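You operate a simulated robot arm through the tools that you are given. There is no shell and no other tool. Be economical: measure what you need, move in short steps, check, and stop when the job is done.

Carry out the task below with a simulated two-armed robot. There is one attempt and no reset: what you move stays moved.

## Task
Load the program on the load slip from its memory stick.
Fine: loader on, stick in, press LOAD once, see LOADED; then stick back in its pocket and loader off.
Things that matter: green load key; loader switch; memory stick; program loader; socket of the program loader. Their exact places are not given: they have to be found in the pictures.

Only the result counts: the job must be done as asked and must still hold three seconds after the hand-in. Knocking over, shifting, dropping, spilling or breaking anything else fails it.

## Robot
Two 7-joint arms with fingered hands on one trunk, on a base that drives. Base frame: it is fixed to the floor where the robot stands at the start and does not move with it; the origin is under the middle of the robot, x ahead of it, y to its left, z up. Lengths are in mm, angles in degrees, forces in N, time in s.
The left shoulder is at the start at [32, 92, 1185], the right one opposite. With the tool pointing down near the work surface each hand reaches from about 240 to 540 mm from the robot's upright axis, wherever it stands, measured 20 degrees to its own side. Places, roughly: green load key [400, 0, 900]; loader switch [500, 0, 900]; program loader [500, 0, 900]; socket of the program loader [500, 0, 900]. Payload 2.1 kg a hand.
Tool frame (each hand has its own): the origin (TCP) lies between the finger pads and is the grasp point; the fingertips stand 20 mm ahead of it; z points along the fingers, y is the line along which they close. Largest opening 68 mm; the body of the gripper starts 23 mm behind the TCP. The gripper is a hand of 5 fingers: y runs from the thumb to the fingers, the wrist lies at [-10, -79, -131] in the tool frame, and closing takes about 1.5 s.
Orientation is that of the tool frame in the base frame, as a unit quaternion [w, x, y, z]. With the fingers straight down and the wrist toward the robot, the tool's x, y and z point along [0, 1, 0], [1, 0, 0] and [0, 0, -1] of the base frame.

## Interface
- The arms move only by the tool step_arm. It takes "left_series", "right_series" or both (then of equal length, played together; a hand with none holds still); each is a list of rows, each a list of 6 numbers: the shift along the base's x, y, z in m, then the turn, a rotation vector about the base's x, y, z in degrees. In form: [[tx, ty, tz, rx, ry, rz], ...]. A call has 1 to 20 rows; each row is the pose to reach, as a shift and turn from the pose commanded when the call began. "left_gripper" and "right_gripper" are, for a hand that has rows, the closure, from 0 (fully open) to 1 (shut), set as the call begins (left out, the last holds). Each row takes 0.2 s and may step no farther than 50 mm and 8.6 degrees from the row before; otherwise, or with a gripper value out of range, the whole call is refused. A pose out of reach is approached as far as the arm can. The call stops where the force on the tool passes 40 N (or 10 N more than at its start, if that is more) or the arm is blocked; 0.2 s more then pass. The fingers move at their own pace (about 153 mm/s each) and stop on an object; they squeeze with about 29 N. The grip force told is the motor's: it shows also when the fingers shut on nothing. Time passes only in rows, and 0.2 s behind the last, so rows that repeat a pose let the fingers close. It gives the time, the measured TCP pose, the force on the tool (base axes), the opening and the grip force at its end, in the units of the frame above (readings bear some noise), with the torque about the TCP (base axes, N m) and any sound that the robot's microphone picked up.
- Cameras (640 x 400 px; columns grow to the right, rows downward): "scene" is now at [117.5, -21.5, 1361.4]; the picture's right is [-0.20, -0.98, 0.00], its down [-0.42, 0.09, -0.91] and it looks along [0.89, -0.18, -0.42] (base axes); focal length 214 px, centre (320, 200). "left" rides on the left gripper at [-54, -58, -72] in its tool frame; the picture's right is [-0.57, -0.39, 0.73], its down [0.73, -0.64, 0.23] and it looks along [0.38, 0.66, 0.65] (tool axes); focal length 226 px, centre (320, 200). "right" rides on the right gripper at [55, -58, -72] in its tool frame; the picture's right is [-0.57, 0.39, -0.73], its down [-0.73, -0.64, 0.23] and it looks along [-0.38, 0.66, 0.65] (tool axes); focal length 226 px, centre (320, 200).
- get_image(camera): a new picture of that camera. The clock stands still meanwhile.
- move_column(by): slides the trunk up (or, below 0, down) by that many mm; the arms and the scene camera ride with it, the base frame stays. It gives what a move gives, with no picture.
- roll_base(legs): drives the robot by 1 to 6 legs, each [ahead, left, turn to the left] in mm, mm and degrees, along the robot's own axes; the way and the turn of a leg run together, so that a leg with both is an arc; at most 1500 mm and 180 degrees a leg. The arms and the cameras ride along, it lands a little off, and it stops where it bumps. It gives what a move gives.
- set_fingers(index, middle, ring, little, thumb_bend, thumb_turn, hand): sets how far each is bent, from 0 (flat) to 1 (curled in); at 0.3 the hand is open as for a grip, at 0.7 the pads meet at the TCP. One left out holds its place. A second passes; each finger stops where it meets its share of the squeeze, and holds until it gets a number again. A gripper value or a shape takes the hand back. It gives what a move gives, with no picture; readings hold the bend of each and the force on index, middle, ring, little, thumb and palm. thumb_turn goes from beside the hand (0) to across from the fingers (1), as for a grip.
- preshape(shape, hand): the hand has 5 fingers and takes this shape, open, in about a second: jaw (thumb against the fingers, like two jaws); tri (thumb and two fingers); tip (a fingertip pinch); poke (one finger out to press); point (the index stretched); flat (the hand flat); cup (the hand cupped); fist (a fist). The gripper value then closes the fingers along that shape, each until it touches; the sizes above hold for jaw. It gives what a move gives, with no picture.
- head_to(pan, tilt): turns the head with the scene camera to pan (to the left, within 86 degrees either way) and tilt (down, from -29 to 69), counted from straight ahead of the robot. It gives what a move gives.
- probe_pixels(camera, pixels): for up to 12 pixels [column, row] of the newest picture of that camera ("zoom" is the newest enlarged one), the place [x, y, z] in the base frame of the surface seen there, good to about 2 mm, but the place of the scene camera against the robot may be out by one fixed shift of up to 12 mm in any direction. The clock stands still meanwhile.
- enlarge(camera, box): a new picture of the part [left, top, right, bottom] of that camera's present view, enlarged. The clock stands still meanwhile.
- finish_job(): hands the job in; it is judged then, once.

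Go step by step. Measure first, check grasps and placings, and put right what went wrong. The budget is 80 turns and 58 pictures, counting those below and the enlarged ones. Unless the task says otherwise, let go and move clear before handing in, and close with one line.

The tools are called after "Request:" as a command line: name --argument value ..., lists and objects as JSON in quotes. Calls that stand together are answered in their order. step_arm: Moves the arms, as the interface text tells. Its arguments: {"type":"object","properties":{"left_series":{"type":"array"},"left_gripper":{"type":"number"},"right_series":{"type":"array"},"right_gripper":{"type":"number"}},"required":[]} The other tools are called the same way: move_column (by) slides the trunk up or down; preshape (shape, hand) gives the hand a shape; set_fingers (index, middle, ring, little, thumb_bend, thumb_turn, hand) moves the fingers one by one; roll_base (legs) drives the base; head_to (pan, tilt) turns the head that bears the scene camera; get_image (camera) takes a picture; probe_pixels (camera, pixels) gives the place of the surface under pixels of a picture; enlarge (camera, box) takes an enlarged picture of a part of a camera's view; finish_job () hands the job in.

At the start:

```text
t: 0.0
left_tcp_pos: [331.2, 49.8, 1296.9]
left_tcp_rot: [0.0, 0.707, 0.707, -0.001]
left_contact_force: [0.1, 0.2, 0.0]
left_ft_torque: [0.01, 0.01, 0.02]
left_finger_gap: 67.5
left_grip_force: 0.0
left_shape: jaw
left_bend: [0.3, 0.3, 0.3, 0.3, 0.3, 0.98]
left_finger forces: [0.0, 0.1, 0.1, 0.0, 0.0, 0.0]
right_tcp_pos: [290.0, -215.1, 1201.8]
right_tcp_rot: [0.0, 0.707, 0.707, 0.0]
right_contact_force: [0.9, 0.0, -0.2]
right_ft_torque: [-0.04, 0.04, 0.01]
right_finger_gap: 67.6
right_grip_force: 0.1
right_shape: jaw
right_bend: [0.3, 0.3, 0.3, 0.3, 0.3, 0.98]
right_finger forces: [0.0, 0.0, 0.0, 0.1, 0.0, 0.1]
trunk travel left (down, up): [-425.0, 479.0]
robot x, y, heading: [0.4, -1.0, -0.1]
head pan, tilt: [-11.6, 25.1]
```

scene: 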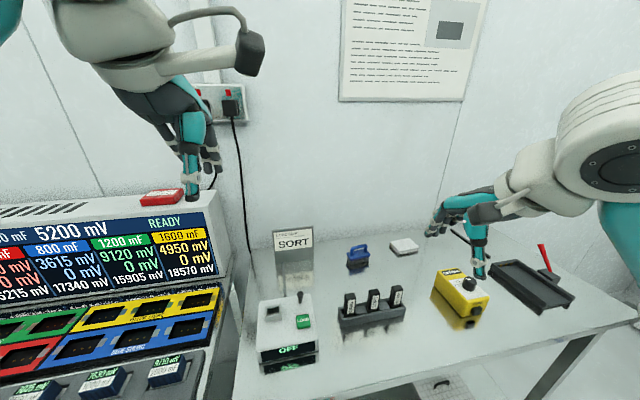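
right: 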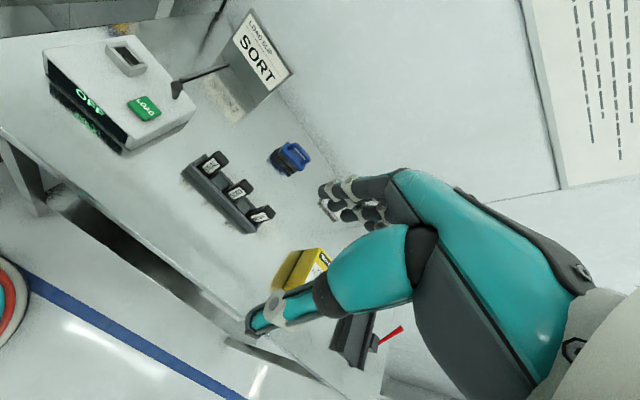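
left: 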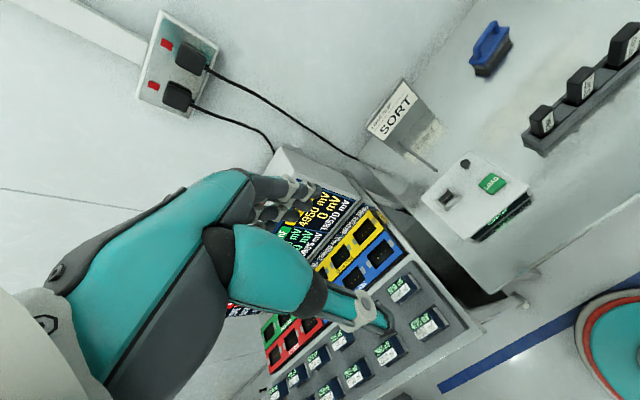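

The slip at (293,242) reads SORT; the loader is at (288,325) showing OFF, and three sticks stand in a rack at (372,305). I'll enlarge both for detail.

Request:
enlarge --camera "scene" --box '[240, 220, 420, 380]'

Request:
enlarge --camera "right" --box '[30, 10, 310, 240]'

```text
2.50 times, centred on (330, 300) of scene
```

zoom: 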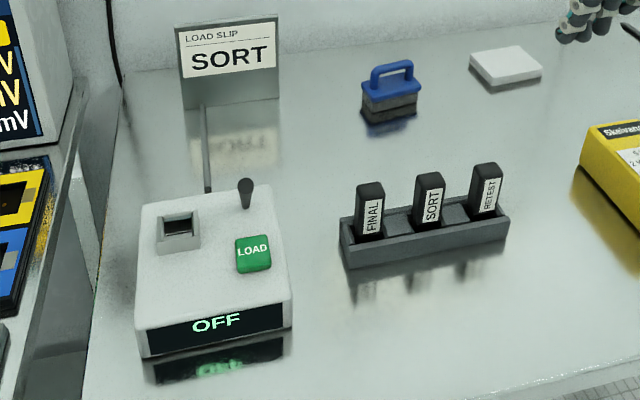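

```text
1.74 times, centred on (170, 125) of right
```

zoom: 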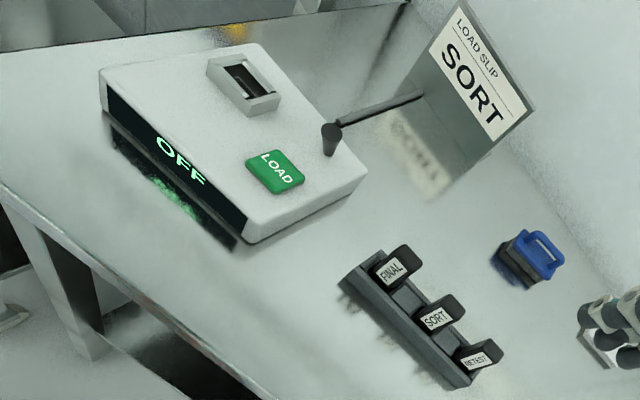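

SORT is the middle stick. I'll probe the parts in the hand-camera zoom (more reliable than the scene camera).

Request:
probe_pixels --camera "zoom" --pixels '[[248, 82], [222, 62], [262, 72], [250, 108], [275, 172], [331, 130], [329, 150], [438, 318], [452, 298], [345, 278], [462, 382], [125, 85]]'

Request:
enlarge --camera "right" --box '[170, 140, 290, 240]'

Request:
enlarge --camera "left" --box '[410, 130, 550, 250]'

```text
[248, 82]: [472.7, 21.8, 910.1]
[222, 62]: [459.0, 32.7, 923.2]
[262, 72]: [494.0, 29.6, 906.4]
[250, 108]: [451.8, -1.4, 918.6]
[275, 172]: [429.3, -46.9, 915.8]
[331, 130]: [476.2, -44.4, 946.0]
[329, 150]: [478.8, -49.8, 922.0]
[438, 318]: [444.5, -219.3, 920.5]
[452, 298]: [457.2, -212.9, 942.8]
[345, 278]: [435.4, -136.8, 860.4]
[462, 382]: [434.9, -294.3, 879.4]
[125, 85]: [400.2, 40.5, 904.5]
```

```text
4.00 times, centred on (230, 190) of right
```

zoom: 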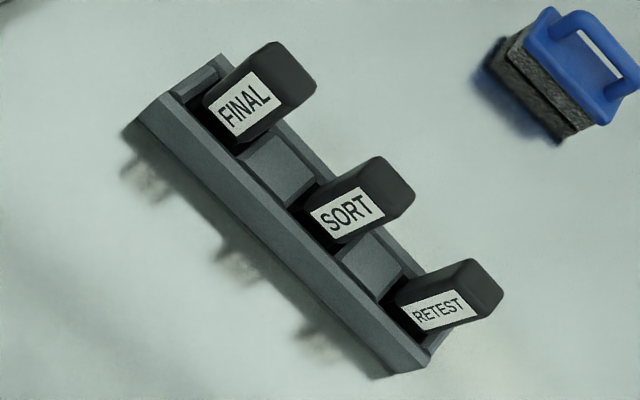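

```text
3.33 times, centred on (480, 190) of left
```

zoom: 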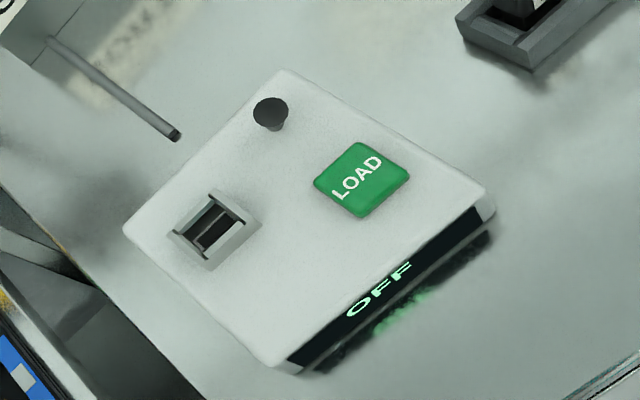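

Probing the loader in this left zoom, including the rod end and socket interior.

Request:
probe_pixels --camera "zoom" --pixels '[[208, 192], [172, 236], [262, 222], [212, 268], [215, 228], [205, 232], [361, 180], [270, 108], [275, 128], [176, 136], [280, 72], [126, 228]]'

Request:
enlarge --camera "left" --box '[435, 170, 485, 210]'

```text
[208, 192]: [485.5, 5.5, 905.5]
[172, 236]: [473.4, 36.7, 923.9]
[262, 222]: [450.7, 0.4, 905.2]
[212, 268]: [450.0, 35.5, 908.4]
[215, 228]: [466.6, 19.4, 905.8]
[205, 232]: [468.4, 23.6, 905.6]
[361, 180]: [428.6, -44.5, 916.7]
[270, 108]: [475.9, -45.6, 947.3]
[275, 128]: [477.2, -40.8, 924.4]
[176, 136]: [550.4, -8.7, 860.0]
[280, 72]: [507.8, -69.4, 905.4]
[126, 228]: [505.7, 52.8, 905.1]
```

```text
10.00 times, centred on (460, 190) of left
```

zoom: 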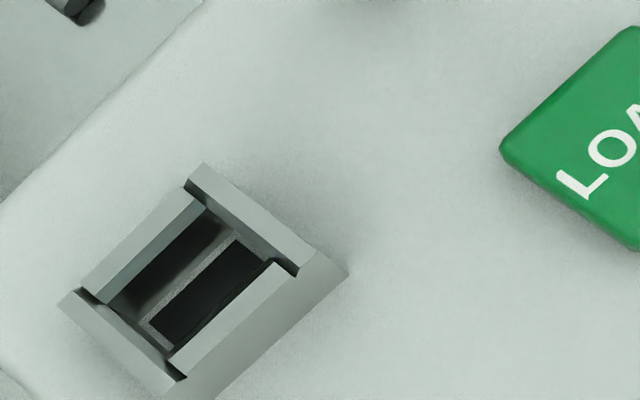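

Request:
probe_pixels --camera "zoom" --pixels '[[203, 172], [72, 302], [310, 255], [180, 370], [195, 205], [95, 298], [282, 268], [180, 350], [205, 265], [190, 325], [160, 290], [225, 225]]'

Request:
enlarge --camera "right" --box '[200, 165, 270, 215]'

```text
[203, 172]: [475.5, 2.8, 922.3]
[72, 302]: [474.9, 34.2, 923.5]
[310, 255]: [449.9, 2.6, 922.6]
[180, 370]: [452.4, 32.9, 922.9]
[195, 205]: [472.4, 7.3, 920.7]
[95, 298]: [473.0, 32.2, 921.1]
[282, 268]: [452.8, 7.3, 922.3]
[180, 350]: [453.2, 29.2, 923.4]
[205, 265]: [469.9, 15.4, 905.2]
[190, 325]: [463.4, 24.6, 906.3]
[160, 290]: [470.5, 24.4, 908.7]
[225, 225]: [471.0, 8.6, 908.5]
```

```text
8.00 times, centred on (235, 190) of right
```

zoom: 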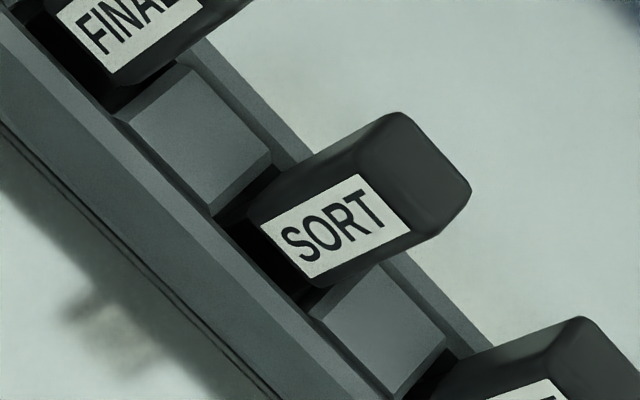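

Request:
probe_pixels --camera "zoom" --pixels '[[385, 125], [462, 190], [420, 238], [360, 175], [405, 225], [270, 225], [315, 275], [350, 225], [220, 190], [340, 300], [60, 150], [440, 170]]'

Request:
enlarge --camera "left" --box '[510, 10, 640, 160]'

```text
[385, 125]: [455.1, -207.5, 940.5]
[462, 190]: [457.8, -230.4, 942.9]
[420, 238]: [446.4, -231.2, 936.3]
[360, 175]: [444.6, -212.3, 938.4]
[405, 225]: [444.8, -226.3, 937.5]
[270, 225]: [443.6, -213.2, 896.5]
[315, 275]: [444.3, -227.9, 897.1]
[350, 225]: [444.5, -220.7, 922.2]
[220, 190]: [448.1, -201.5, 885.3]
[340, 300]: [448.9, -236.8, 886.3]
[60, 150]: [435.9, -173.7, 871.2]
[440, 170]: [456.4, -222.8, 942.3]
```

```text
2.67 times, centred on (575, 85) of left
```

zoom: 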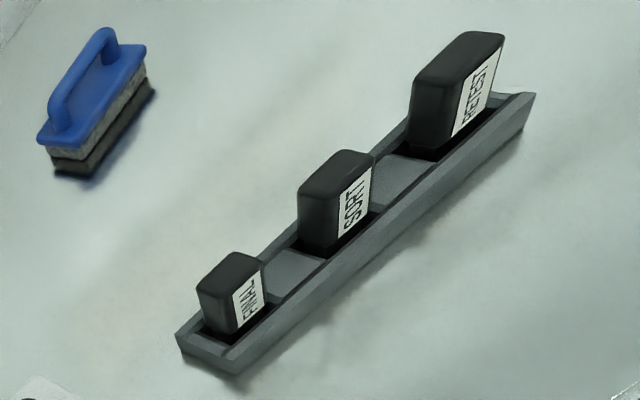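

Geometry is clear: socket centre ≈(463,18,923 rim), stick SORT centre ≈(451.5,-219.5), top 943, LOAD key (429,-46,916), lever (476,-45,947). I'll shape the hands: right to tip pinch, left to poke, and look.

Request:
preshape --hand "right" --shape "tip"

Request:
preshape --hand "left" --shape "poke"

Request:
get_image --camera "right"

Request:
get_image --camera "left"

```text
t: 0.9
left_tcp_pos: [331.9, 51.6, 1298.1]
left_tcp_rot: [0.0, 0.708, 0.706, -0.001]
left_contact_force: [0.3, -0.2, -0.5]
left_ft_torque: [0.0, 0.01, 0.01]
left_finger_gap: 67.5
left_grip_force: 0.1
left_shape: jaw
left_bend: [0.3, 0.3, 0.3, 0.3, 0.3, 0.98]
left_finger forces: [0.2, 0.0, 0.0, 0.0, 0.0, 0.0]
right_tcp_pos: [289.4, -215.2, 1203.0]
right_tcp_rot: [-0.001, 0.707, 0.707, 0.0]
right_contact_force: [-0.3, -0.5, -0.4]
right_ft_torque: [0.04, -0.04, -0.01]
right_finger_gap: 67.9
right_grip_force: 0.1
right_shape: tip
right_bend: [0.3, 0.98, 0.99, 0.99, 0.3, 0.98]
right_finger forces: [0.1, 0.1, 0.1, 0.0, 0.0, 0.0]
trunk travel left (down, up): [-425.0, 479.0]
robot x, y, heading: [-2.6, -1.3, -0.0]
head pan, tilt: [-11.6, 25.1]
```

```text
t: 1.8
left_tcp_pos: [332.2, 49.5, 1297.1]
left_tcp_rot: [0.0, 0.707, 0.707, -0.001]
left_contact_force: [0.3, -1.0, 0.4]
left_ft_torque: [0.03, -0.01, 0.0]
left_finger_gap: 0.0
left_grip_force: 0.1
left_shape: poke
left_bend: [0.7, 0.7, 0.99, 0.99, 1.0, 1.0]
left_finger forces: [0.0, 0.1, 0.1, 0.1, 0.1, 0.1]
right_tcp_pos: [290.4, -215.3, 1202.0]
right_tcp_rot: [0.0, 0.707, 0.707, 0.0]
right_contact_force: [-0.5, -0.8, 0.8]
right_ft_torque: [0.01, -0.01, 0.01]
right_finger_gap: 67.7
right_grip_force: 0.1
right_shape: tip
right_bend: [0.3, 0.98, 0.99, 0.99, 0.3, 0.98]
right_finger forces: [0.0, 0.0, 0.0, 0.1, 0.1, 0.0]
trunk travel left (down, up): [-425.0, 479.0]
robot x, y, heading: [1.5, 1.2, -0.3]
head pan, tilt: [-11.6, 25.1]
```

```text
47 pictures are left
```

right: 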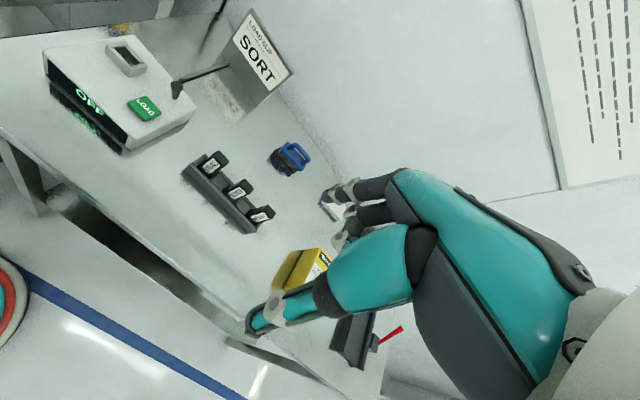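

```text
46 pictures are left
```

left: 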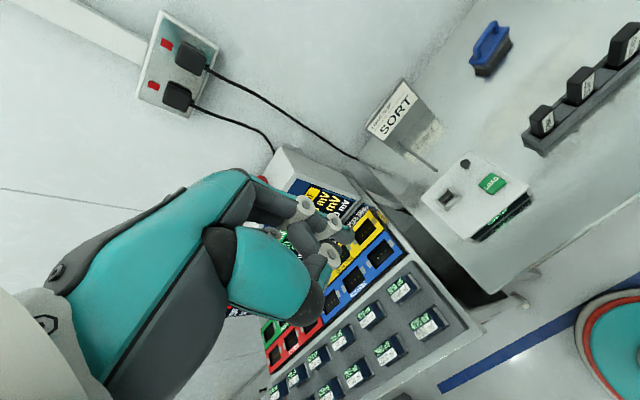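

The left hand's extended fingers are at about (330,235); I'll enlarge to locate the fingertip relative to the TCP.

Request:
enlarge --camera "left" --box '[250, 180, 370, 300]'

Request:
enlarge --camera "scene" --box '[140, 60, 300, 220]'

```text
3.33 times, centred on (310, 240) of left
```

zoom: 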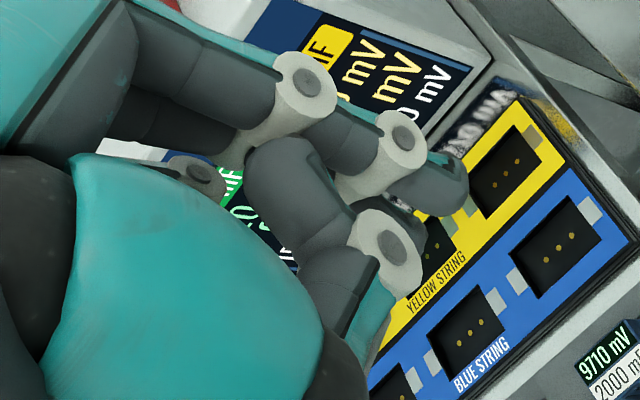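

```text
2.50 times, centred on (220, 140) of scene
```

zoom: 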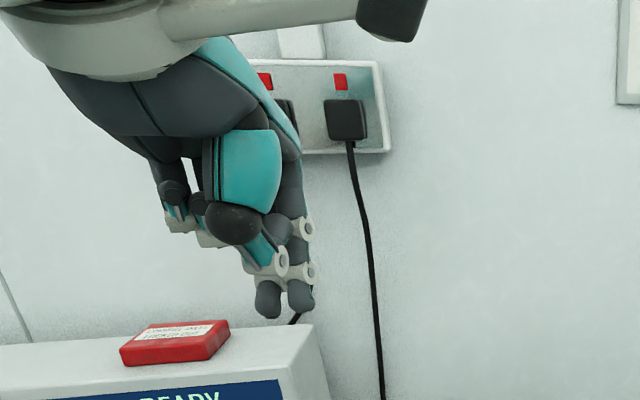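

Request:
probe_pixels --camera "zoom" --pixels '[[267, 314], [300, 307], [258, 300], [310, 298], [285, 270], [312, 270]]'

Request:
head_to --pan -5 --tilt 50

Request:
get_image --camera "scene"

```text
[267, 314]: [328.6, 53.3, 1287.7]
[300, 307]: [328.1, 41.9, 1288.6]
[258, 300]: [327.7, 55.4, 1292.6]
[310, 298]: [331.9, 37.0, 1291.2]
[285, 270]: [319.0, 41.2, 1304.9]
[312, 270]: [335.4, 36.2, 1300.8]
```

```text
t: 2.7
left_tcp_pos: [332.1, 51.1, 1298.0]
left_tcp_rot: [0.0, 0.707, 0.707, -0.001]
left_contact_force: [0.1, -0.6, -0.1]
left_ft_torque: [0.01, 0.01, 0.03]
left_finger_gap: 0.2
left_grip_force: 0.0
left_shape: poke
left_bend: [0.7, 0.7, 0.99, 0.99, 1.0, 1.0]
left_finger forces: [0.1, 0.0, 0.0, 0.0, 0.0, 0.1]
right_tcp_pos: [289.8, -215.5, 1203.1]
right_tcp_rot: [0.0, 0.707, 0.707, 0.0]
right_contact_force: [0.5, -0.6, -0.5]
right_ft_torque: [0.01, 0.03, -0.01]
right_finger_gap: 68.0
right_grip_force: 0.1
right_shape: tip
right_bend: [0.3, 0.98, 0.99, 0.99, 0.3, 0.98]
right_finger forces: [0.1, 0.0, 0.1, 0.0, 0.1, 0.0]
trunk travel left (down, up): [-425.0, 479.0]
robot x, y, heading: [-1.8, 2.7, -0.2]
head pan, tilt: [-5.0, 50.0]
```

```text
43 pictures are left
```

scene: 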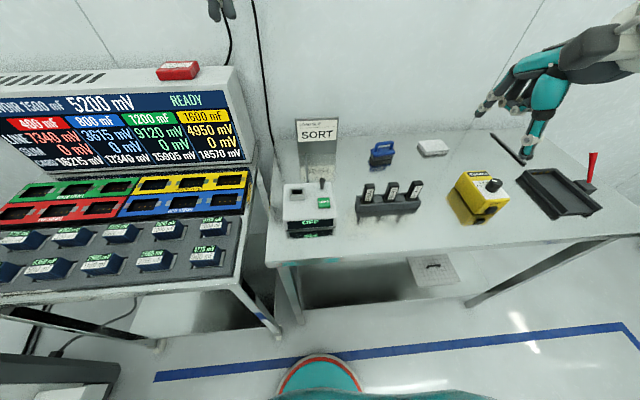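

Now I'll bring the left hand above the loader to look at the lever and prepare to switch it.

Request:
step_arm --left_series '[[0.03, -0.03, 0, 0, 0, 0], [0.06, -0.06, 0, 0, 0, 0], [0.098, -0.08, 0, 0, 0, 0], [0.098, -0.095, -0.045, 0, 0, 0], [0.098, -0.095, -0.09, 0, 0, 0], [0.098, -0.095, -0.135, 0, 0, 0], [0.098, -0.095, -0.18, 0, 0, 0], [0.098, -0.095, -0.225, 0, 0, 0], [0.098, -0.095, -0.27, 0, 0, 0], [0.098, -0.095, -0.287, 0, 0, 0]]'

Request:
get_image --camera "left"

Request:
enlarge --camera "scene" --box '[270, 130, 430, 250]'

```text
t: 4.9
left_tcp_pos: [428.7, -44.0, 1010.4]
left_tcp_rot: [0.0, 0.707, 0.707, -0.002]
left_contact_force: [-0.4, 0.3, 0.0]
left_ft_torque: [0.0, -0.04, -0.02]
left_finger_gap: 0.0
left_grip_force: 0.1
left_shape: poke
left_bend: [0.7, 0.7, 0.99, 0.99, 1.0, 1.0]
left_finger forces: [0.0, 0.0, 0.0, 0.1, 0.0, 0.1]
left hand out of reach, approached as far as the arm can: row 3
right_tcp_pos: [289.7, -215.1, 1202.2]
right_tcp_rot: [0.0, 0.707, 0.707, 0.0]
right_contact_force: [0.4, -0.2, -0.1]
right_ft_torque: [0.03, -0.01, 0.01]
right_finger_gap: 67.7
right_grip_force: 0.1
right_shape: tip
right_bend: [0.3, 0.98, 0.99, 0.99, 0.3, 0.98]
right_finger forces: [0.0, 0.0, 0.0, 0.0, 0.0, 0.0]
trunk travel left (down, up): [-425.0, 479.0]
robot x, y, heading: [0.1, 2.9, 0.2]
head pan, tilt: [-5.0, 50.0]
```

```text
42 pictures are left
```

left: 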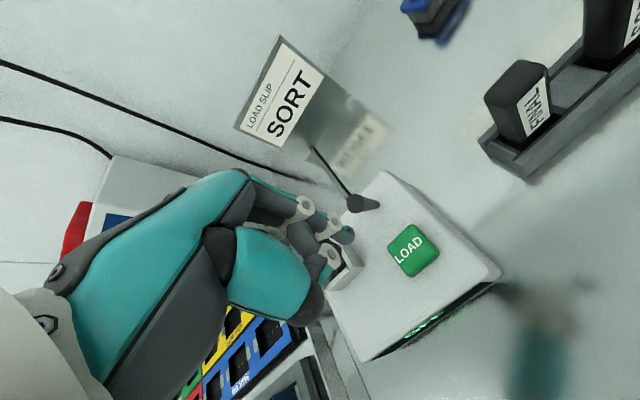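

```text
3.33 times, centred on (350, 190) of scene
```

zoom: 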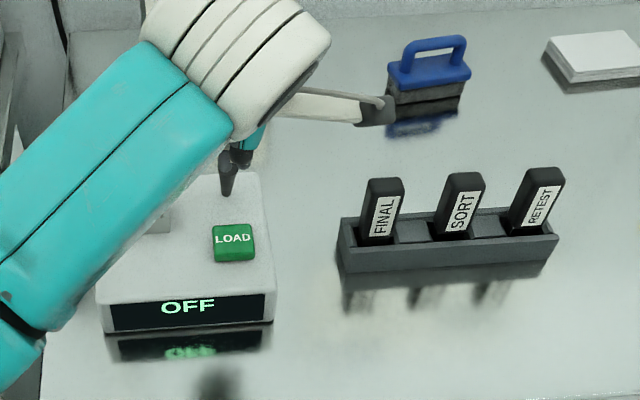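

Request:
enlarge --camera "left" --box '[310, 170, 450, 290]'

Request:
probe_pixels --camera "zoom" --pixels '[[205, 160], [180, 165], [230, 157], [280, 155], [305, 157], [310, 150], [310, 167], [460, 370], [350, 30], [120, 350]]'

```text
3.33 times, centred on (380, 230) of left
```

zoom: 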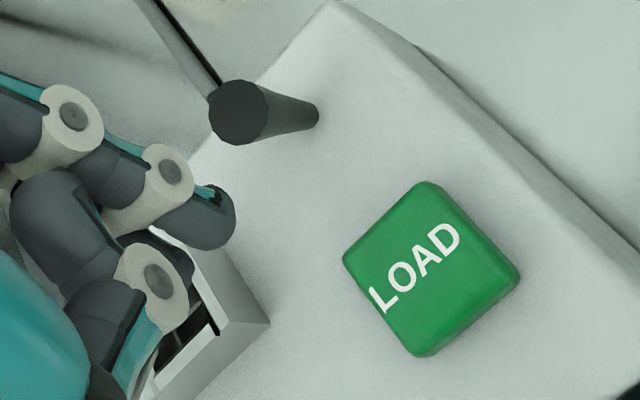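

```text
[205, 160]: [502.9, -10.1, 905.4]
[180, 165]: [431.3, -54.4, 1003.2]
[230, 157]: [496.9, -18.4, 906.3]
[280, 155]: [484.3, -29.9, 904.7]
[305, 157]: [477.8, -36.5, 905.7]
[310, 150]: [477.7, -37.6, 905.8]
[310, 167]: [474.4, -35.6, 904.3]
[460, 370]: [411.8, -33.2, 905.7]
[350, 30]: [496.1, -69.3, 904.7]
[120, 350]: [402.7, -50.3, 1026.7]
```

Request:
probe_pixels --camera "zoom" --pixels '[[237, 112], [222, 112], [255, 105], [270, 110], [290, 115], [304, 116], [318, 118], [225, 235], [185, 265], [205, 215], [390, 300], [430, 250]]'

```text
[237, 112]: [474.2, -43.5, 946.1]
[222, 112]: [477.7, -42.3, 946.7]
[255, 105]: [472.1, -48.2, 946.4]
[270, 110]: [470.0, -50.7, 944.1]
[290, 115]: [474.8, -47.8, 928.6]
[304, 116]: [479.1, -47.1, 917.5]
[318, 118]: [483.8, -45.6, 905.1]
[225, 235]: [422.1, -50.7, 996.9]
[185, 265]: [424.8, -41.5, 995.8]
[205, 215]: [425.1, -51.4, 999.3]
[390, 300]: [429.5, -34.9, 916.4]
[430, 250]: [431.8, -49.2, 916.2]
```

The lever's base is near (486,-44,905) and its tip at (475,-44.5,947), so it leans toward the robot and must be pushed to +x. The fingertips sit ~15 mm below the TCP; I'll descend in front of the lever, above the key.

Request:
step_arm --left_series '[[0.0, -0.001, -0.03, 0, 0, 0], [0.004, -0.001, -0.055, 0, 0, 0], [0.006, -0.001, -0.063, 0, 0, 0], [0.006, -0.001, -0.063, 0, 0, 0]]'

Request:
enlarge --camera "left" --box '[250, 130, 450, 290]'

Request:
enlarge --camera "right" --box '[30, 10, 310, 240]'

```text
t: 5.9
left_tcp_pos: [435.6, -46.7, 947.9]
left_tcp_rot: [-0.001, 0.707, 0.707, -0.002]
left_contact_force: [0.6, -0.4, -0.8]
left_ft_torque: [-0.01, -0.02, 0.0]
left_finger_gap: 0.0
left_grip_force: 0.1
left_shape: poke
left_bend: [0.7, 0.7, 0.99, 0.99, 1.0, 1.0]
left_finger forces: [0.0, 0.0, 0.0, 0.1, 0.1, 0.0]
right_tcp_pos: [290.6, -215.9, 1203.2]
right_tcp_rot: [0.0, 0.707, 0.707, 0.0]
right_contact_force: [0.0, -0.3, -0.5]
right_ft_torque: [-0.05, 0.02, -0.01]
right_finger_gap: 67.8
right_grip_force: 0.1
right_shape: tip
right_bend: [0.3, 0.98, 0.99, 0.99, 0.3, 0.98]
right_finger forces: [0.1, 0.0, 0.0, 0.0, 0.0, 0.0]
trunk travel left (down, up): [-425.0, 479.0]
robot x, y, heading: [3.2, 2.9, -0.1]
head pan, tilt: [-5.0, 50.0]
```

```text
2.50 times, centred on (350, 210) of left
```

zoom: 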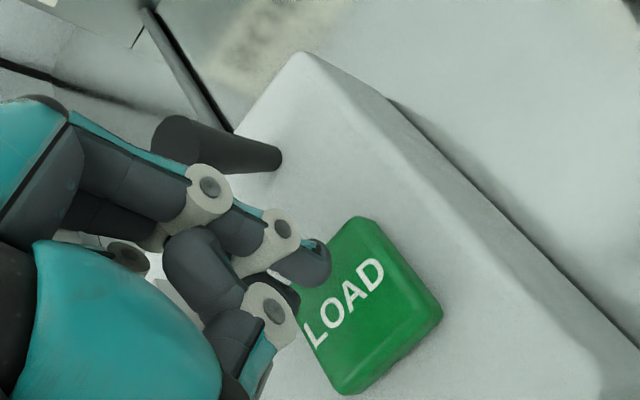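

```text
1.74 times, centred on (170, 125) of right
```

zoom: 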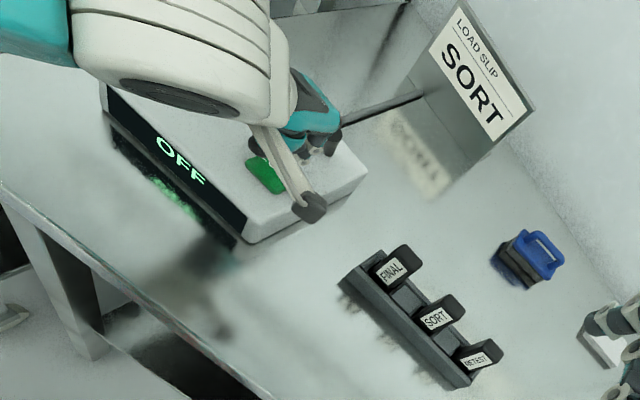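

Request:
enlarge --camera "left" --box '[250, 130, 450, 290]'

Request:
probe_pixels --camera "zoom" --pixels '[[175, 130], [210, 187], [190, 165], [150, 155], [282, 225], [310, 262], [245, 205], [230, 150]]'

```text
2.50 times, centred on (350, 210) of left
```

zoom: 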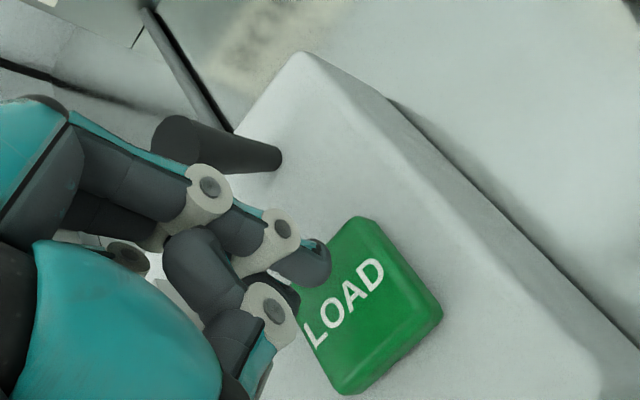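

```text
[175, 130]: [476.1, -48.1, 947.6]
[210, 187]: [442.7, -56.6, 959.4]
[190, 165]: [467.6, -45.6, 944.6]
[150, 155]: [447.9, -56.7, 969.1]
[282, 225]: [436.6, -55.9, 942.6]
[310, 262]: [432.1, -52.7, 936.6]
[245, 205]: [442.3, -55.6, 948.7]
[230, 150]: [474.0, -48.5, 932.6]
```

Clear gap of ~20 mm to the lever; now pushing it away (+x).

Request:
step_arm --left_series '[[0.01, 0.002, 0, 0, 0, 0], [0.02, 0.002, 0, 0, 0, 0], [0.028, 0.002, 0, 0, 0, 0], [0.035, 0.002, 0, 0, 0, 0], [0.042, 0.002, 0, 0, 0, 0], [0.046, 0.002, 0, 0, 0, 0]]'

Request:
enlarge --camera "left" --box '[250, 130, 450, 290]'

Request:
enlarge --camera "scene" --box '[270, 130, 430, 250]'

```text
t: 7.3
left_tcp_pos: [477.5, -43.1, 947.5]
left_tcp_rot: [0.0, 0.708, 0.706, -0.001]
left_contact_force: [-1.0, 0.4, 0.4]
left_ft_torque: [0.01, -0.01, 0.05]
left_finger_gap: 0.1
left_grip_force: 0.1
left_shape: poke
left_bend: [0.7, 0.7, 0.99, 0.99, 1.0, 1.0]
left_finger forces: [0.1, 0.8, 0.1, 0.1, 0.0, 0.0]
left hand out of reach, approached as far as the arm can: row 6
right_tcp_pos: [289.7, -215.9, 1201.5]
right_tcp_rot: [0.0, 0.707, 0.707, 0.0]
right_contact_force: [0.3, -0.5, -0.5]
right_ft_torque: [0.04, -0.02, 0.0]
right_finger_gap: 67.8
right_grip_force: 0.0
right_shape: tip
right_bend: [0.3, 0.98, 0.99, 0.99, 0.3, 0.98]
right_finger forces: [0.1, 0.1, 0.1, 0.0, 0.0, 0.0]
trunk travel left (down, up): [-425.0, 479.0]
robot x, y, heading: [2.0, 0.5, -0.2]
head pan, tilt: [-5.0, 50.0]
```

```text
2.50 times, centred on (350, 210) of left
```

zoom: 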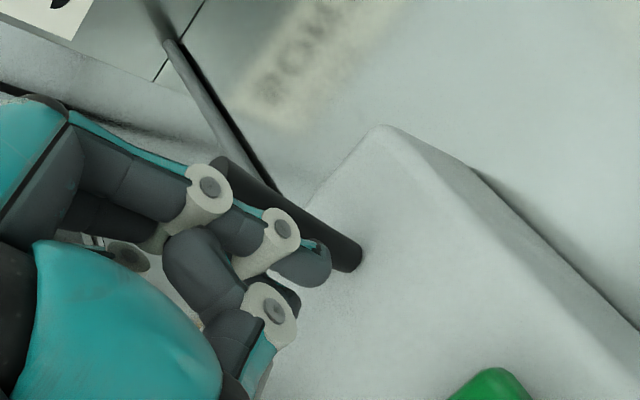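

```text
3.33 times, centred on (350, 190) of scene
```

zoom: 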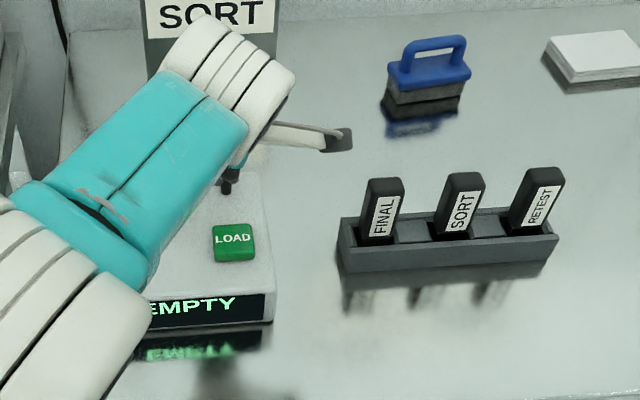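

The display reads EMPTY, so the loader is on. Retreat the left hand and bring the right hand above the SORT stick.

Request:
step_arm --left_series '[[-0.02, 0, 0, 0, 0, 0], [-0.045, 0, 0.01, 0, 0, 0], [-0.055, 0, 0.045, 0, 0, 0], [-0.065, 0.01, 0.09, 0, 0, 0], [-0.085, 0.04, 0.12, 0, 0, 0], [-0.11, 0.08, 0.13, 0, 0, 0], [-0.13, 0.12, 0.15, 0, 0, 0], [-0.15, 0.16, 0.16, 0, 0, 0]]' --right_series '[[0.04, 0, 0, 0, 0, 0], [0.08, 0, -0.02, 0, 0, 0], [0.12, 0, -0.04, 0, 0, 0], [0.15, -0.002, -0.07, 0, 0, 0], [0.1615, -0.0045, -0.1, 0, 0, 0], [0.1615, -0.0045, -0.14, 0, 0, 0], [0.1615, -0.0045, -0.18, 0, 0, 0], [0.1615, -0.0045, -0.197, 0, 0, 0]]'

Request:
get_image --camera "right"

Request:
enlarge --camera "scene" --box '[270, 90, 470, 250]'

```text
t: 9.1
left_tcp_pos: [363.7, 104.0, 1074.0]
left_tcp_rot: [-0.001, 0.707, 0.708, -0.002]
left_contact_force: [0.7, -0.8, -0.6]
left_ft_torque: [0.02, 0.0, 0.01]
left_finger_gap: 0.0
left_grip_force: 0.0
left_shape: poke
left_bend: [0.7, 0.7, 0.99, 0.99, 1.0, 1.0]
left_finger forces: [0.0, 0.1, 0.0, 0.0, 0.0, 0.1]
left hand out of reach, approached as far as the arm can: row 7, 8
right_tcp_pos: [452.1, -221.0, 1004.2]
right_tcp_rot: [0.0, 0.707, 0.707, 0.0]
right_contact_force: [-0.6, 0.7, 0.1]
right_ft_torque: [0.02, 0.01, -0.01]
right_finger_gap: 67.9
right_grip_force: 0.1
right_shape: tip
right_bend: [0.3, 0.98, 0.99, 0.99, 0.3, 0.98]
right_finger forces: [0.0, 0.0, 0.0, 0.0, 0.0, 0.0]
trunk travel left (down, up): [-425.0, 479.0]
robot x, y, heading: [3.4, -1.2, 0.2]
head pan, tilt: [-5.0, 50.0]
```

```text
34 pictures are left
```

right: 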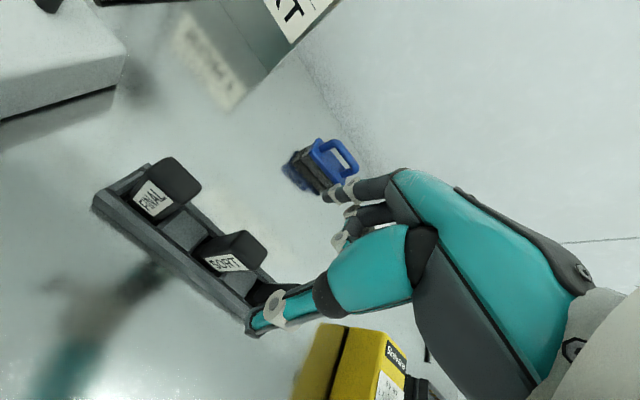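

```text
2.50 times, centred on (370, 170) of scene
```

zoom: 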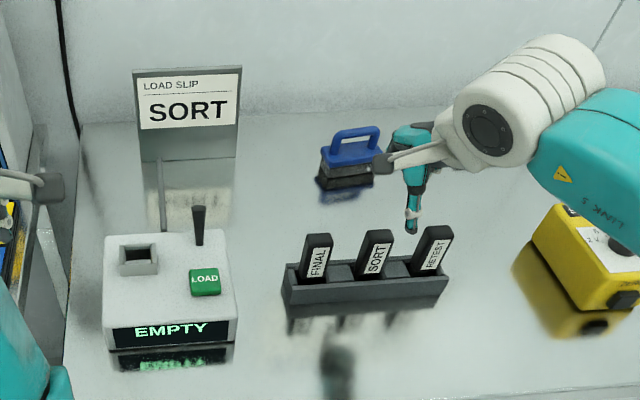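

Request:
enlarge --camera "right" --box '[190, 150, 390, 350]'

```text
2.00 times, centred on (290, 250) of right
```

zoom: 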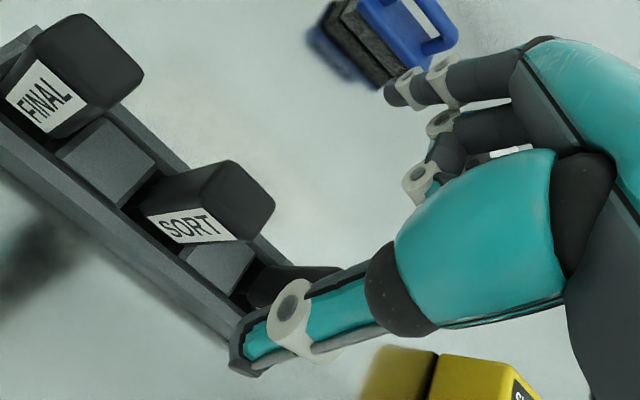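

Request:
probe_pixels --camera "zoom" --pixels '[[240, 355], [290, 305], [255, 340], [395, 90], [405, 85], [390, 100], [440, 75], [430, 175], [418, 185], [455, 155], [345, 300]]'

```text
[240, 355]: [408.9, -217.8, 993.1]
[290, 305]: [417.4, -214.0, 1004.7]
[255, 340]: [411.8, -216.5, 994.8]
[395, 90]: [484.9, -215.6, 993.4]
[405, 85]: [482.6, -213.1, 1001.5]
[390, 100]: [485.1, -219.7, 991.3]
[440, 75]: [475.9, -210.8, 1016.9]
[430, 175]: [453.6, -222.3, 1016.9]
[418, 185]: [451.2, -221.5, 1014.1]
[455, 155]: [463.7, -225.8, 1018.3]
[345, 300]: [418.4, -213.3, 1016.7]
```

Index and thumb straddle the TCP at y≈-221; curled fingers bottom out ~6 mm above the TCP, so I'll grasp the top ~18 mm of the stick. Descend to TCP z≈941 first and check.

Request:
step_arm --right_series '[[0, 0.0015, -0.03, 0, 0, 0], [0, 0.0015, -0.05, 0, 0, 0], [0, 0.0015, -0.06, 0, 0, 0], [0, 0.0015, -0.063, 0, 0, 0]]'

Request:
enlarge --camera "right" --box '[190, 150, 390, 350]'

```text
t: 10.1
left_tcp_pos: [364.6, 103.7, 1073.5]
left_tcp_rot: [0.0, 0.707, 0.708, -0.001]
left_contact_force: [1.0, 0.3, 0.1]
left_ft_torque: [0.01, -0.03, -0.04]
left_finger_gap: 0.1
left_grip_force: 0.0
left_shape: poke
left_bend: [0.7, 0.7, 0.99, 0.99, 1.0, 1.0]
left_finger forces: [0.1, 0.0, 0.1, 0.0, 0.1, 0.1]
right_tcp_pos: [451.8, -219.1, 942.2]
right_tcp_rot: [0.001, 0.707, 0.707, 0.001]
right_contact_force: [-0.1, 0.0, 0.4]
right_ft_torque: [0.01, 0.0, -0.01]
right_finger_gap: 67.9
right_grip_force: 0.1
right_shape: tip
right_bend: [0.3, 0.98, 0.99, 0.99, 0.3, 0.98]
right_finger forces: [0.0, 0.0, 0.0, 0.0, 0.0, 0.1]
trunk travel left (down, up): [-425.0, 479.0]
robot x, y, heading: [-4.0, 1.0, 0.2]
head pan, tilt: [-5.0, 50.0]
```

```text
2.00 times, centred on (290, 250) of right
```

zoom: 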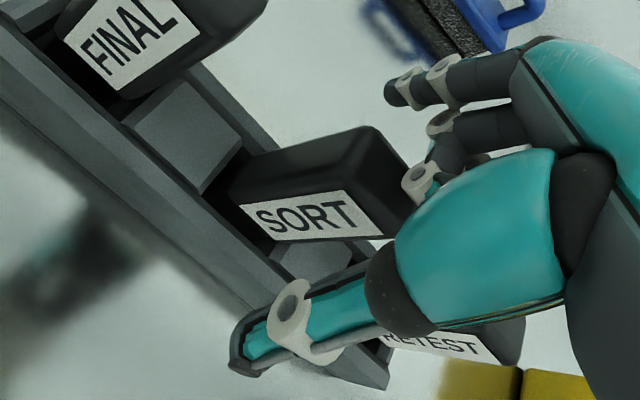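

Stick's top is just below the curled fingers and ~17 mm lies between index and thumb tips. Closing here.

Request:
step_arm --right_series '[[0, 0, -0.001, 0, 0, 0], [0, 0, -0.001, 0, 0, 0], [0, 0, -0.001, 0, 0, 0], [0, 0, -0.001, 0, 0, 0], [0, 0, -0.001, 0, 0, 0], [0, 0, -0.001, 0, 0, 0], [0, 0, -0.001, 0, 0, 0], [0, 0, -0.001, 0, 0, 0]]' --right_gripper 1

Request:
enlarge --camera "right" --box '[190, 150, 390, 350]'

```text
t: 11.9
left_tcp_pos: [364.6, 103.8, 1073.4]
left_tcp_rot: [0.001, 0.708, 0.707, -0.001]
left_contact_force: [-0.3, -0.1, -0.5]
left_ft_torque: [0.01, -0.01, 0.03]
left_finger_gap: 0.2
left_grip_force: 0.2
left_shape: poke
left_bend: [0.7, 0.7, 0.99, 0.99, 1.0, 1.0]
left_finger forces: [0.1, 0.0, 0.1, 0.0, 0.1, 0.1]
right_tcp_pos: [451.7, -218.0, 941.0]
right_tcp_rot: [0.0, 0.707, 0.707, 0.0]
right_contact_force: [1.4, -0.9, -0.7]
right_ft_torque: [-0.01, -0.02, 0.01]
right_finger_gap: 23.8
right_grip_force: 29.2
right_shape: tip
right_bend: [0.76, 0.99, 1.0, 1.0, 0.84, 1.0]
right_finger forces: [18.8, 2.8, 0.0, 0.1, 18.3, 0.1]
trunk travel left (down, up): [-425.0, 479.0]
robot x, y, heading: [-2.5, 0.5, -0.0]
head pan, tilt: [-5.0, 50.0]
```

```text
2.00 times, centred on (290, 250) of right
```

zoom: 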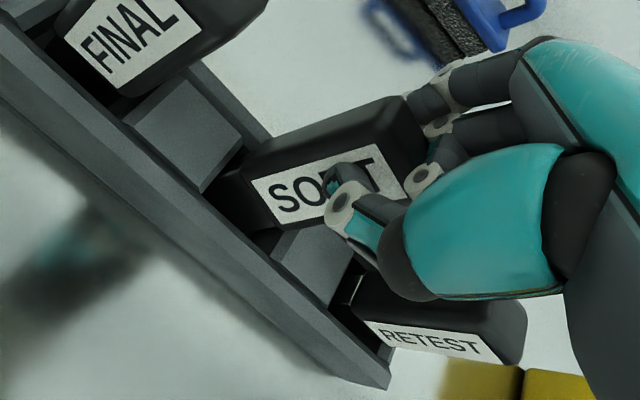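

The pinch is too high and the stick seems to tilt slightly. I'll open, rise, and instead keep the other fingers straight (beyond the sticks) so I can grasp lower.

Request:
step_arm --right_series '[[0, 0, 0, 0, 0, 0], [0, 0, 0, 0, 0, 0], [0, 0, 0, 0, 0, 0], [0, 0, 0, 0, 0, 0], [0, 0, 0.03, 0, 0, 0], [0, 0, 0.06, 0, 0, 0], [0, 0, 0.085, 0, 0, 0]]' --right_gripper 0

Request:
set_fingers --hand "right" --index 0.3 --middle 0.15 --ring 0.1 --little 0.1 --thumb_bend 0.3

Request:
get_image --camera "right"

Request:
enlarge --camera "scene" --box '[270, 90, 470, 250]'

```text
t: 13.5
left_tcp_pos: [364.8, 103.1, 1073.2]
left_tcp_rot: [0.0, 0.707, 0.707, -0.001]
left_contact_force: [-1.3, 0.4, -1.2]
left_ft_torque: [-0.02, 0.01, 0.0]
left_finger_gap: 0.0
left_grip_force: 0.0
left_shape: poke
left_bend: [0.7, 0.7, 0.99, 0.99, 1.0, 1.0]
left_finger forces: [0.0, 0.1, 0.0, 0.1, 0.0, 0.0]
right_tcp_pos: [451.2, -217.9, 1026.5]
right_tcp_rot: [0.0, 0.707, 0.707, 0.0]
right_contact_force: [0.1, -0.6, 0.0]
right_ft_torque: [0.02, 0.03, -0.02]
right_finger_gap: 67.6
right_grip_force: 0.0
right_shape: tip
right_bend: [0.3, 0.98, 0.99, 0.99, 0.3, 0.98]
right_finger forces: [0.0, 0.0, 0.0, 0.1, 0.0, 0.1]
trunk travel left (down, up): [-425.0, 479.0]
robot x, y, heading: [0.6, 2.8, 0.1]
head pan, tilt: [-5.0, 50.0]
```

```text
t: 14.5
left_tcp_pos: [363.9, 103.1, 1073.1]
left_tcp_rot: [0.001, 0.707, 0.708, -0.001]
left_contact_force: [0.4, 0.3, -0.4]
left_ft_torque: [0.02, 0.04, -0.03]
left_finger_gap: 0.0
left_grip_force: 0.1
left_shape: poke
left_bend: [0.7, 0.7, 0.99, 0.99, 1.0, 1.0]
left_finger forces: [0.0, 0.0, 0.1, 0.0, 0.0, 0.1]
right_tcp_pos: [450.5, -217.8, 1026.7]
right_tcp_rot: [0.0, 0.707, 0.708, 0.0]
right_contact_force: [0.3, -0.4, 0.4]
right_ft_torque: [0.02, -0.01, -0.02]
right_finger_gap: 62.3
right_grip_force: 0.1
right_shape: fingers
right_bend: [0.3, 0.15, 0.1, 0.1, 0.3, 0.98]
right_finger forces: [0.1, 0.0, 0.0, 0.0, 0.0, 0.0]
trunk travel left (down, up): [-425.0, 479.0]
robot x, y, heading: [-2.4, -2.0, -0.1]
head pan, tilt: [-5.0, 50.0]
```

```text
29 pictures are left
```

right: 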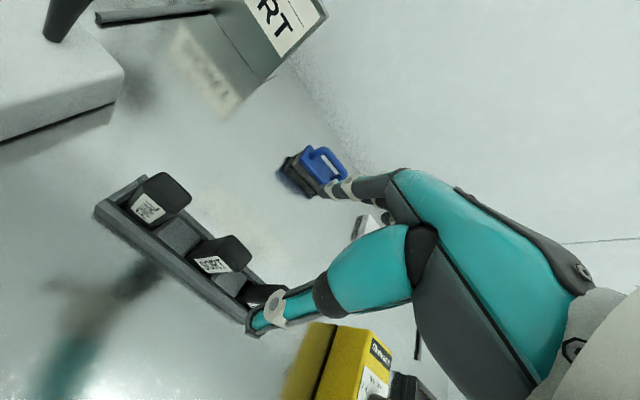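

```text
2.50 times, centred on (370, 170) of scene
```

zoom: 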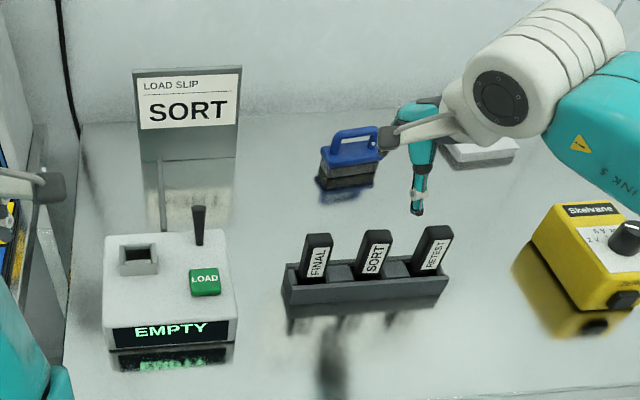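

Request:
probe_pixels --camera "right" --pixels '[[290, 160], [282, 178], [312, 192], [320, 155], [338, 172], [335, 193], [325, 188], [205, 262], [225, 270], [222, 245]]'

Request:
probe_pixels --camera "zoom" --pixels '[[204, 282], [345, 185], [355, 205], [372, 145]]'

```text
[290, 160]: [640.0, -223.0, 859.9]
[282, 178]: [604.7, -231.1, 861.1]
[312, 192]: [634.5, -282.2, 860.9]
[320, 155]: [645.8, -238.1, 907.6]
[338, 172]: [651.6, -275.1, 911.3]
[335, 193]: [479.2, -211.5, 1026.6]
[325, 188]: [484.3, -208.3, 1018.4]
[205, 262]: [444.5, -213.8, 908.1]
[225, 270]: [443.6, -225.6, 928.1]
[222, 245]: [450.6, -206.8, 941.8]
```

```text
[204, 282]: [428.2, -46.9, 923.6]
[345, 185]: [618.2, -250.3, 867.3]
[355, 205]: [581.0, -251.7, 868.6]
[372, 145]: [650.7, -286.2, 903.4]
```

Eraser is at x≥600, well clear. Descend to TCP z≈926.

Request:
step_arm --right_series '[[0.001, -0.0012, -0.04, 0, 0, 0], [0.001, -0.0012, -0.07, 0, 0, 0], [0.001, -0.0012, -0.09, 0, 0, 0], [0.001, -0.0012, -0.1, 0, 0, 0]]'

Request:
set_fingers --hand "right" --index 0.75 --thumb_bend 0.75

Request:
enlarge --camera "right" --box '[170, 130, 390, 350]'

```text
t: 15.5
left_tcp_pos: [364.8, 102.2, 1073.2]
left_tcp_rot: [0.001, 0.707, 0.707, -0.001]
left_contact_force: [0.0, -0.9, -0.3]
left_ft_torque: [0.0, -0.01, -0.02]
left_finger_gap: 0.0
left_grip_force: 0.1
left_shape: poke
left_bend: [0.7, 0.7, 0.99, 0.99, 1.0, 1.0]
left_finger forces: [0.0, 0.0, 0.0, 0.0, 0.0, 0.0]
right_tcp_pos: [450.1, -221.7, 924.5]
right_tcp_rot: [0.0, 0.707, 0.707, 0.0]
right_contact_force: [-0.7, 0.8, 0.0]
right_ft_torque: [-0.01, -0.02, 0.0]
right_finger_gap: 62.0
right_grip_force: 0.0
right_shape: fingers
right_bend: [0.3, 0.15, 0.1, 0.1, 0.3, 0.98]
right_finger forces: [0.1, 0.0, 0.1, 0.0, 0.0, 0.0]
trunk travel left (down, up): [-425.0, 479.0]
robot x, y, heading: [-0.4, -1.3, 0.2]
head pan, tilt: [-5.0, 50.0]
```

```text
t: 16.5
left_tcp_pos: [363.6, 103.5, 1074.2]
left_tcp_rot: [0.0, 0.707, 0.707, -0.001]
left_contact_force: [0.3, -0.7, 0.4]
left_ft_torque: [0.02, 0.01, -0.05]
left_finger_gap: 0.2
left_grip_force: 0.1
left_shape: poke
left_bend: [0.7, 0.7, 0.99, 0.99, 1.0, 1.0]
left_finger forces: [0.0, 0.0, 0.0, 0.0, 0.0, 0.0]
right_tcp_pos: [450.2, -220.5, 925.1]
right_tcp_rot: [0.0, 0.707, 0.707, 0.0]
right_contact_force: [0.2, 0.1, -0.1]
right_ft_torque: [0.0, -0.02, 0.03]
right_finger_gap: 8.4
right_grip_force: 7.5
right_shape: fingers
right_bend: [0.72, 0.15, 0.1, 0.1, 0.63, 0.97]
right_finger forces: [6.9, 0.0, 0.0, 0.1, 6.9, 0.1]
trunk travel left (down, up): [-425.0, 479.0]
robot x, y, heading: [2.2, -2.2, -0.2]
head pan, tilt: [-5.0, 50.0]
```

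```text
1.82 times, centred on (280, 240) of right
```

zoom: 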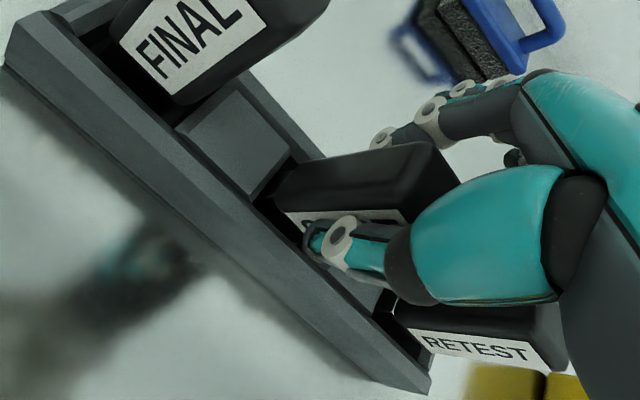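

Firm two-finger pinch (6.9 N each). Lift straight up slowly and check.

Request:
step_arm --right_series '[[0, 0, 0.01, 0, 0, 0], [0, 0, 0.02, 0, 0, 0], [0, 0, 0.035, 0, 0, 0], [0, 0, 0.055, 0, 0, 0], [0, 0, 0.08, 0, 0, 0], [0, 0, 0.105, 0, 0, 0]]'

Request:
get_image --camera "right"

Request:
enlarge --camera "scene" --box '[270, 90, 470, 250]'

```text
t: 17.9
left_tcp_pos: [364.4, 102.9, 1073.7]
left_tcp_rot: [0.0, 0.707, 0.707, -0.001]
left_contact_force: [0.9, -0.4, 0.3]
left_ft_torque: [0.02, 0.02, 0.0]
left_finger_gap: 0.0
left_grip_force: 0.0
left_shape: poke
left_bend: [0.7, 0.7, 0.99, 0.99, 1.0, 1.0]
left_finger forces: [0.0, 0.0, 0.0, 0.1, 0.0, 0.0]
right_tcp_pos: [452.7, -219.0, 1031.7]
right_tcp_rot: [0.001, 0.707, 0.707, 0.0]
right_contact_force: [0.2, 0.2, -1.0]
right_ft_torque: [0.01, -0.02, 0.0]
right_finger_gap: 8.0
right_grip_force: 6.6
right_shape: fingers
right_bend: [0.72, 0.15, 0.1, 0.1, 0.63, 0.97]
right_finger forces: [6.9, 0.1, 0.0, 0.1, 7.0, 0.1]
trunk travel left (down, up): [-425.0, 479.0]
robot x, y, heading: [1.3, 2.4, -0.0]
head pan, tilt: [-5.0, 50.0]
```

```text
26 pictures are left
```

right: 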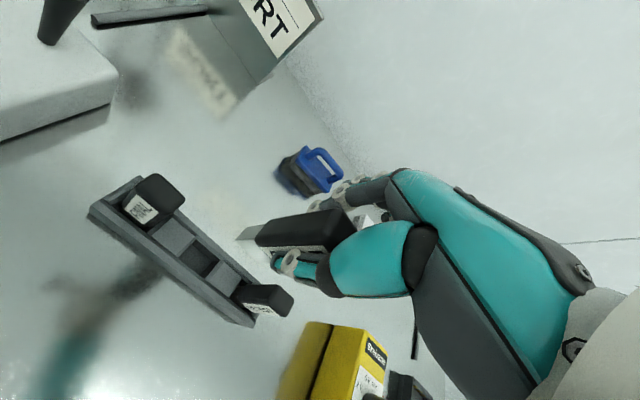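

```text
2.50 times, centred on (370, 170) of scene
```

zoom: 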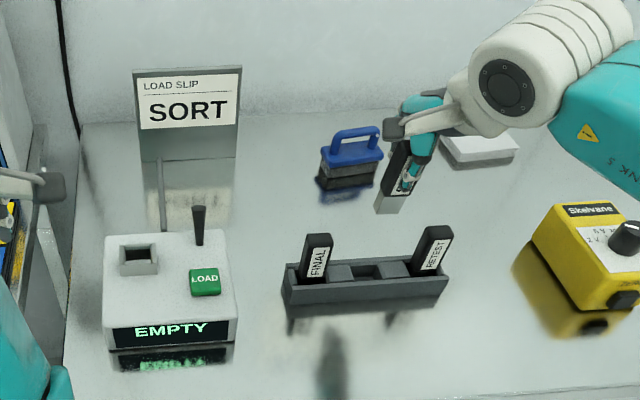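

The stick is out with its metal plug. Enlarge to measure its pose in the hand.

Request:
enlarge --camera "right" --box '[220, 180, 380, 300]'

```text
3.33 times, centred on (300, 240) of right
```

zoom: 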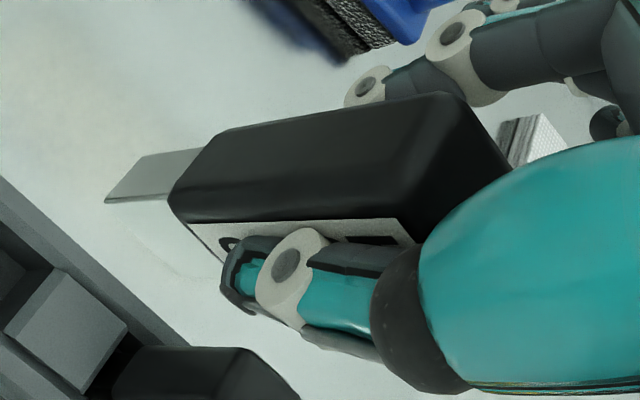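

Request:
probe_pixels --camera "zoom" --pixels '[[112, 200], [140, 160], [165, 195], [195, 155], [185, 205], [215, 145], [420, 215], [440, 105], [300, 170], [200, 230], [400, 228], [115, 194]]'

```text
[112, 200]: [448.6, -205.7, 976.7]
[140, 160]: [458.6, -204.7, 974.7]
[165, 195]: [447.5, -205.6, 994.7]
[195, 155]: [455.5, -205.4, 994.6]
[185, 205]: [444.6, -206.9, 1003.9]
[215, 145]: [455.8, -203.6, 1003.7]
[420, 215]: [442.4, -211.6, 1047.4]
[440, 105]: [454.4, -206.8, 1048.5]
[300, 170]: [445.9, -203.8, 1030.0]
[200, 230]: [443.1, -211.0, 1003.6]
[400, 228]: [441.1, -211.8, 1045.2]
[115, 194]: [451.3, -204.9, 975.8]
```

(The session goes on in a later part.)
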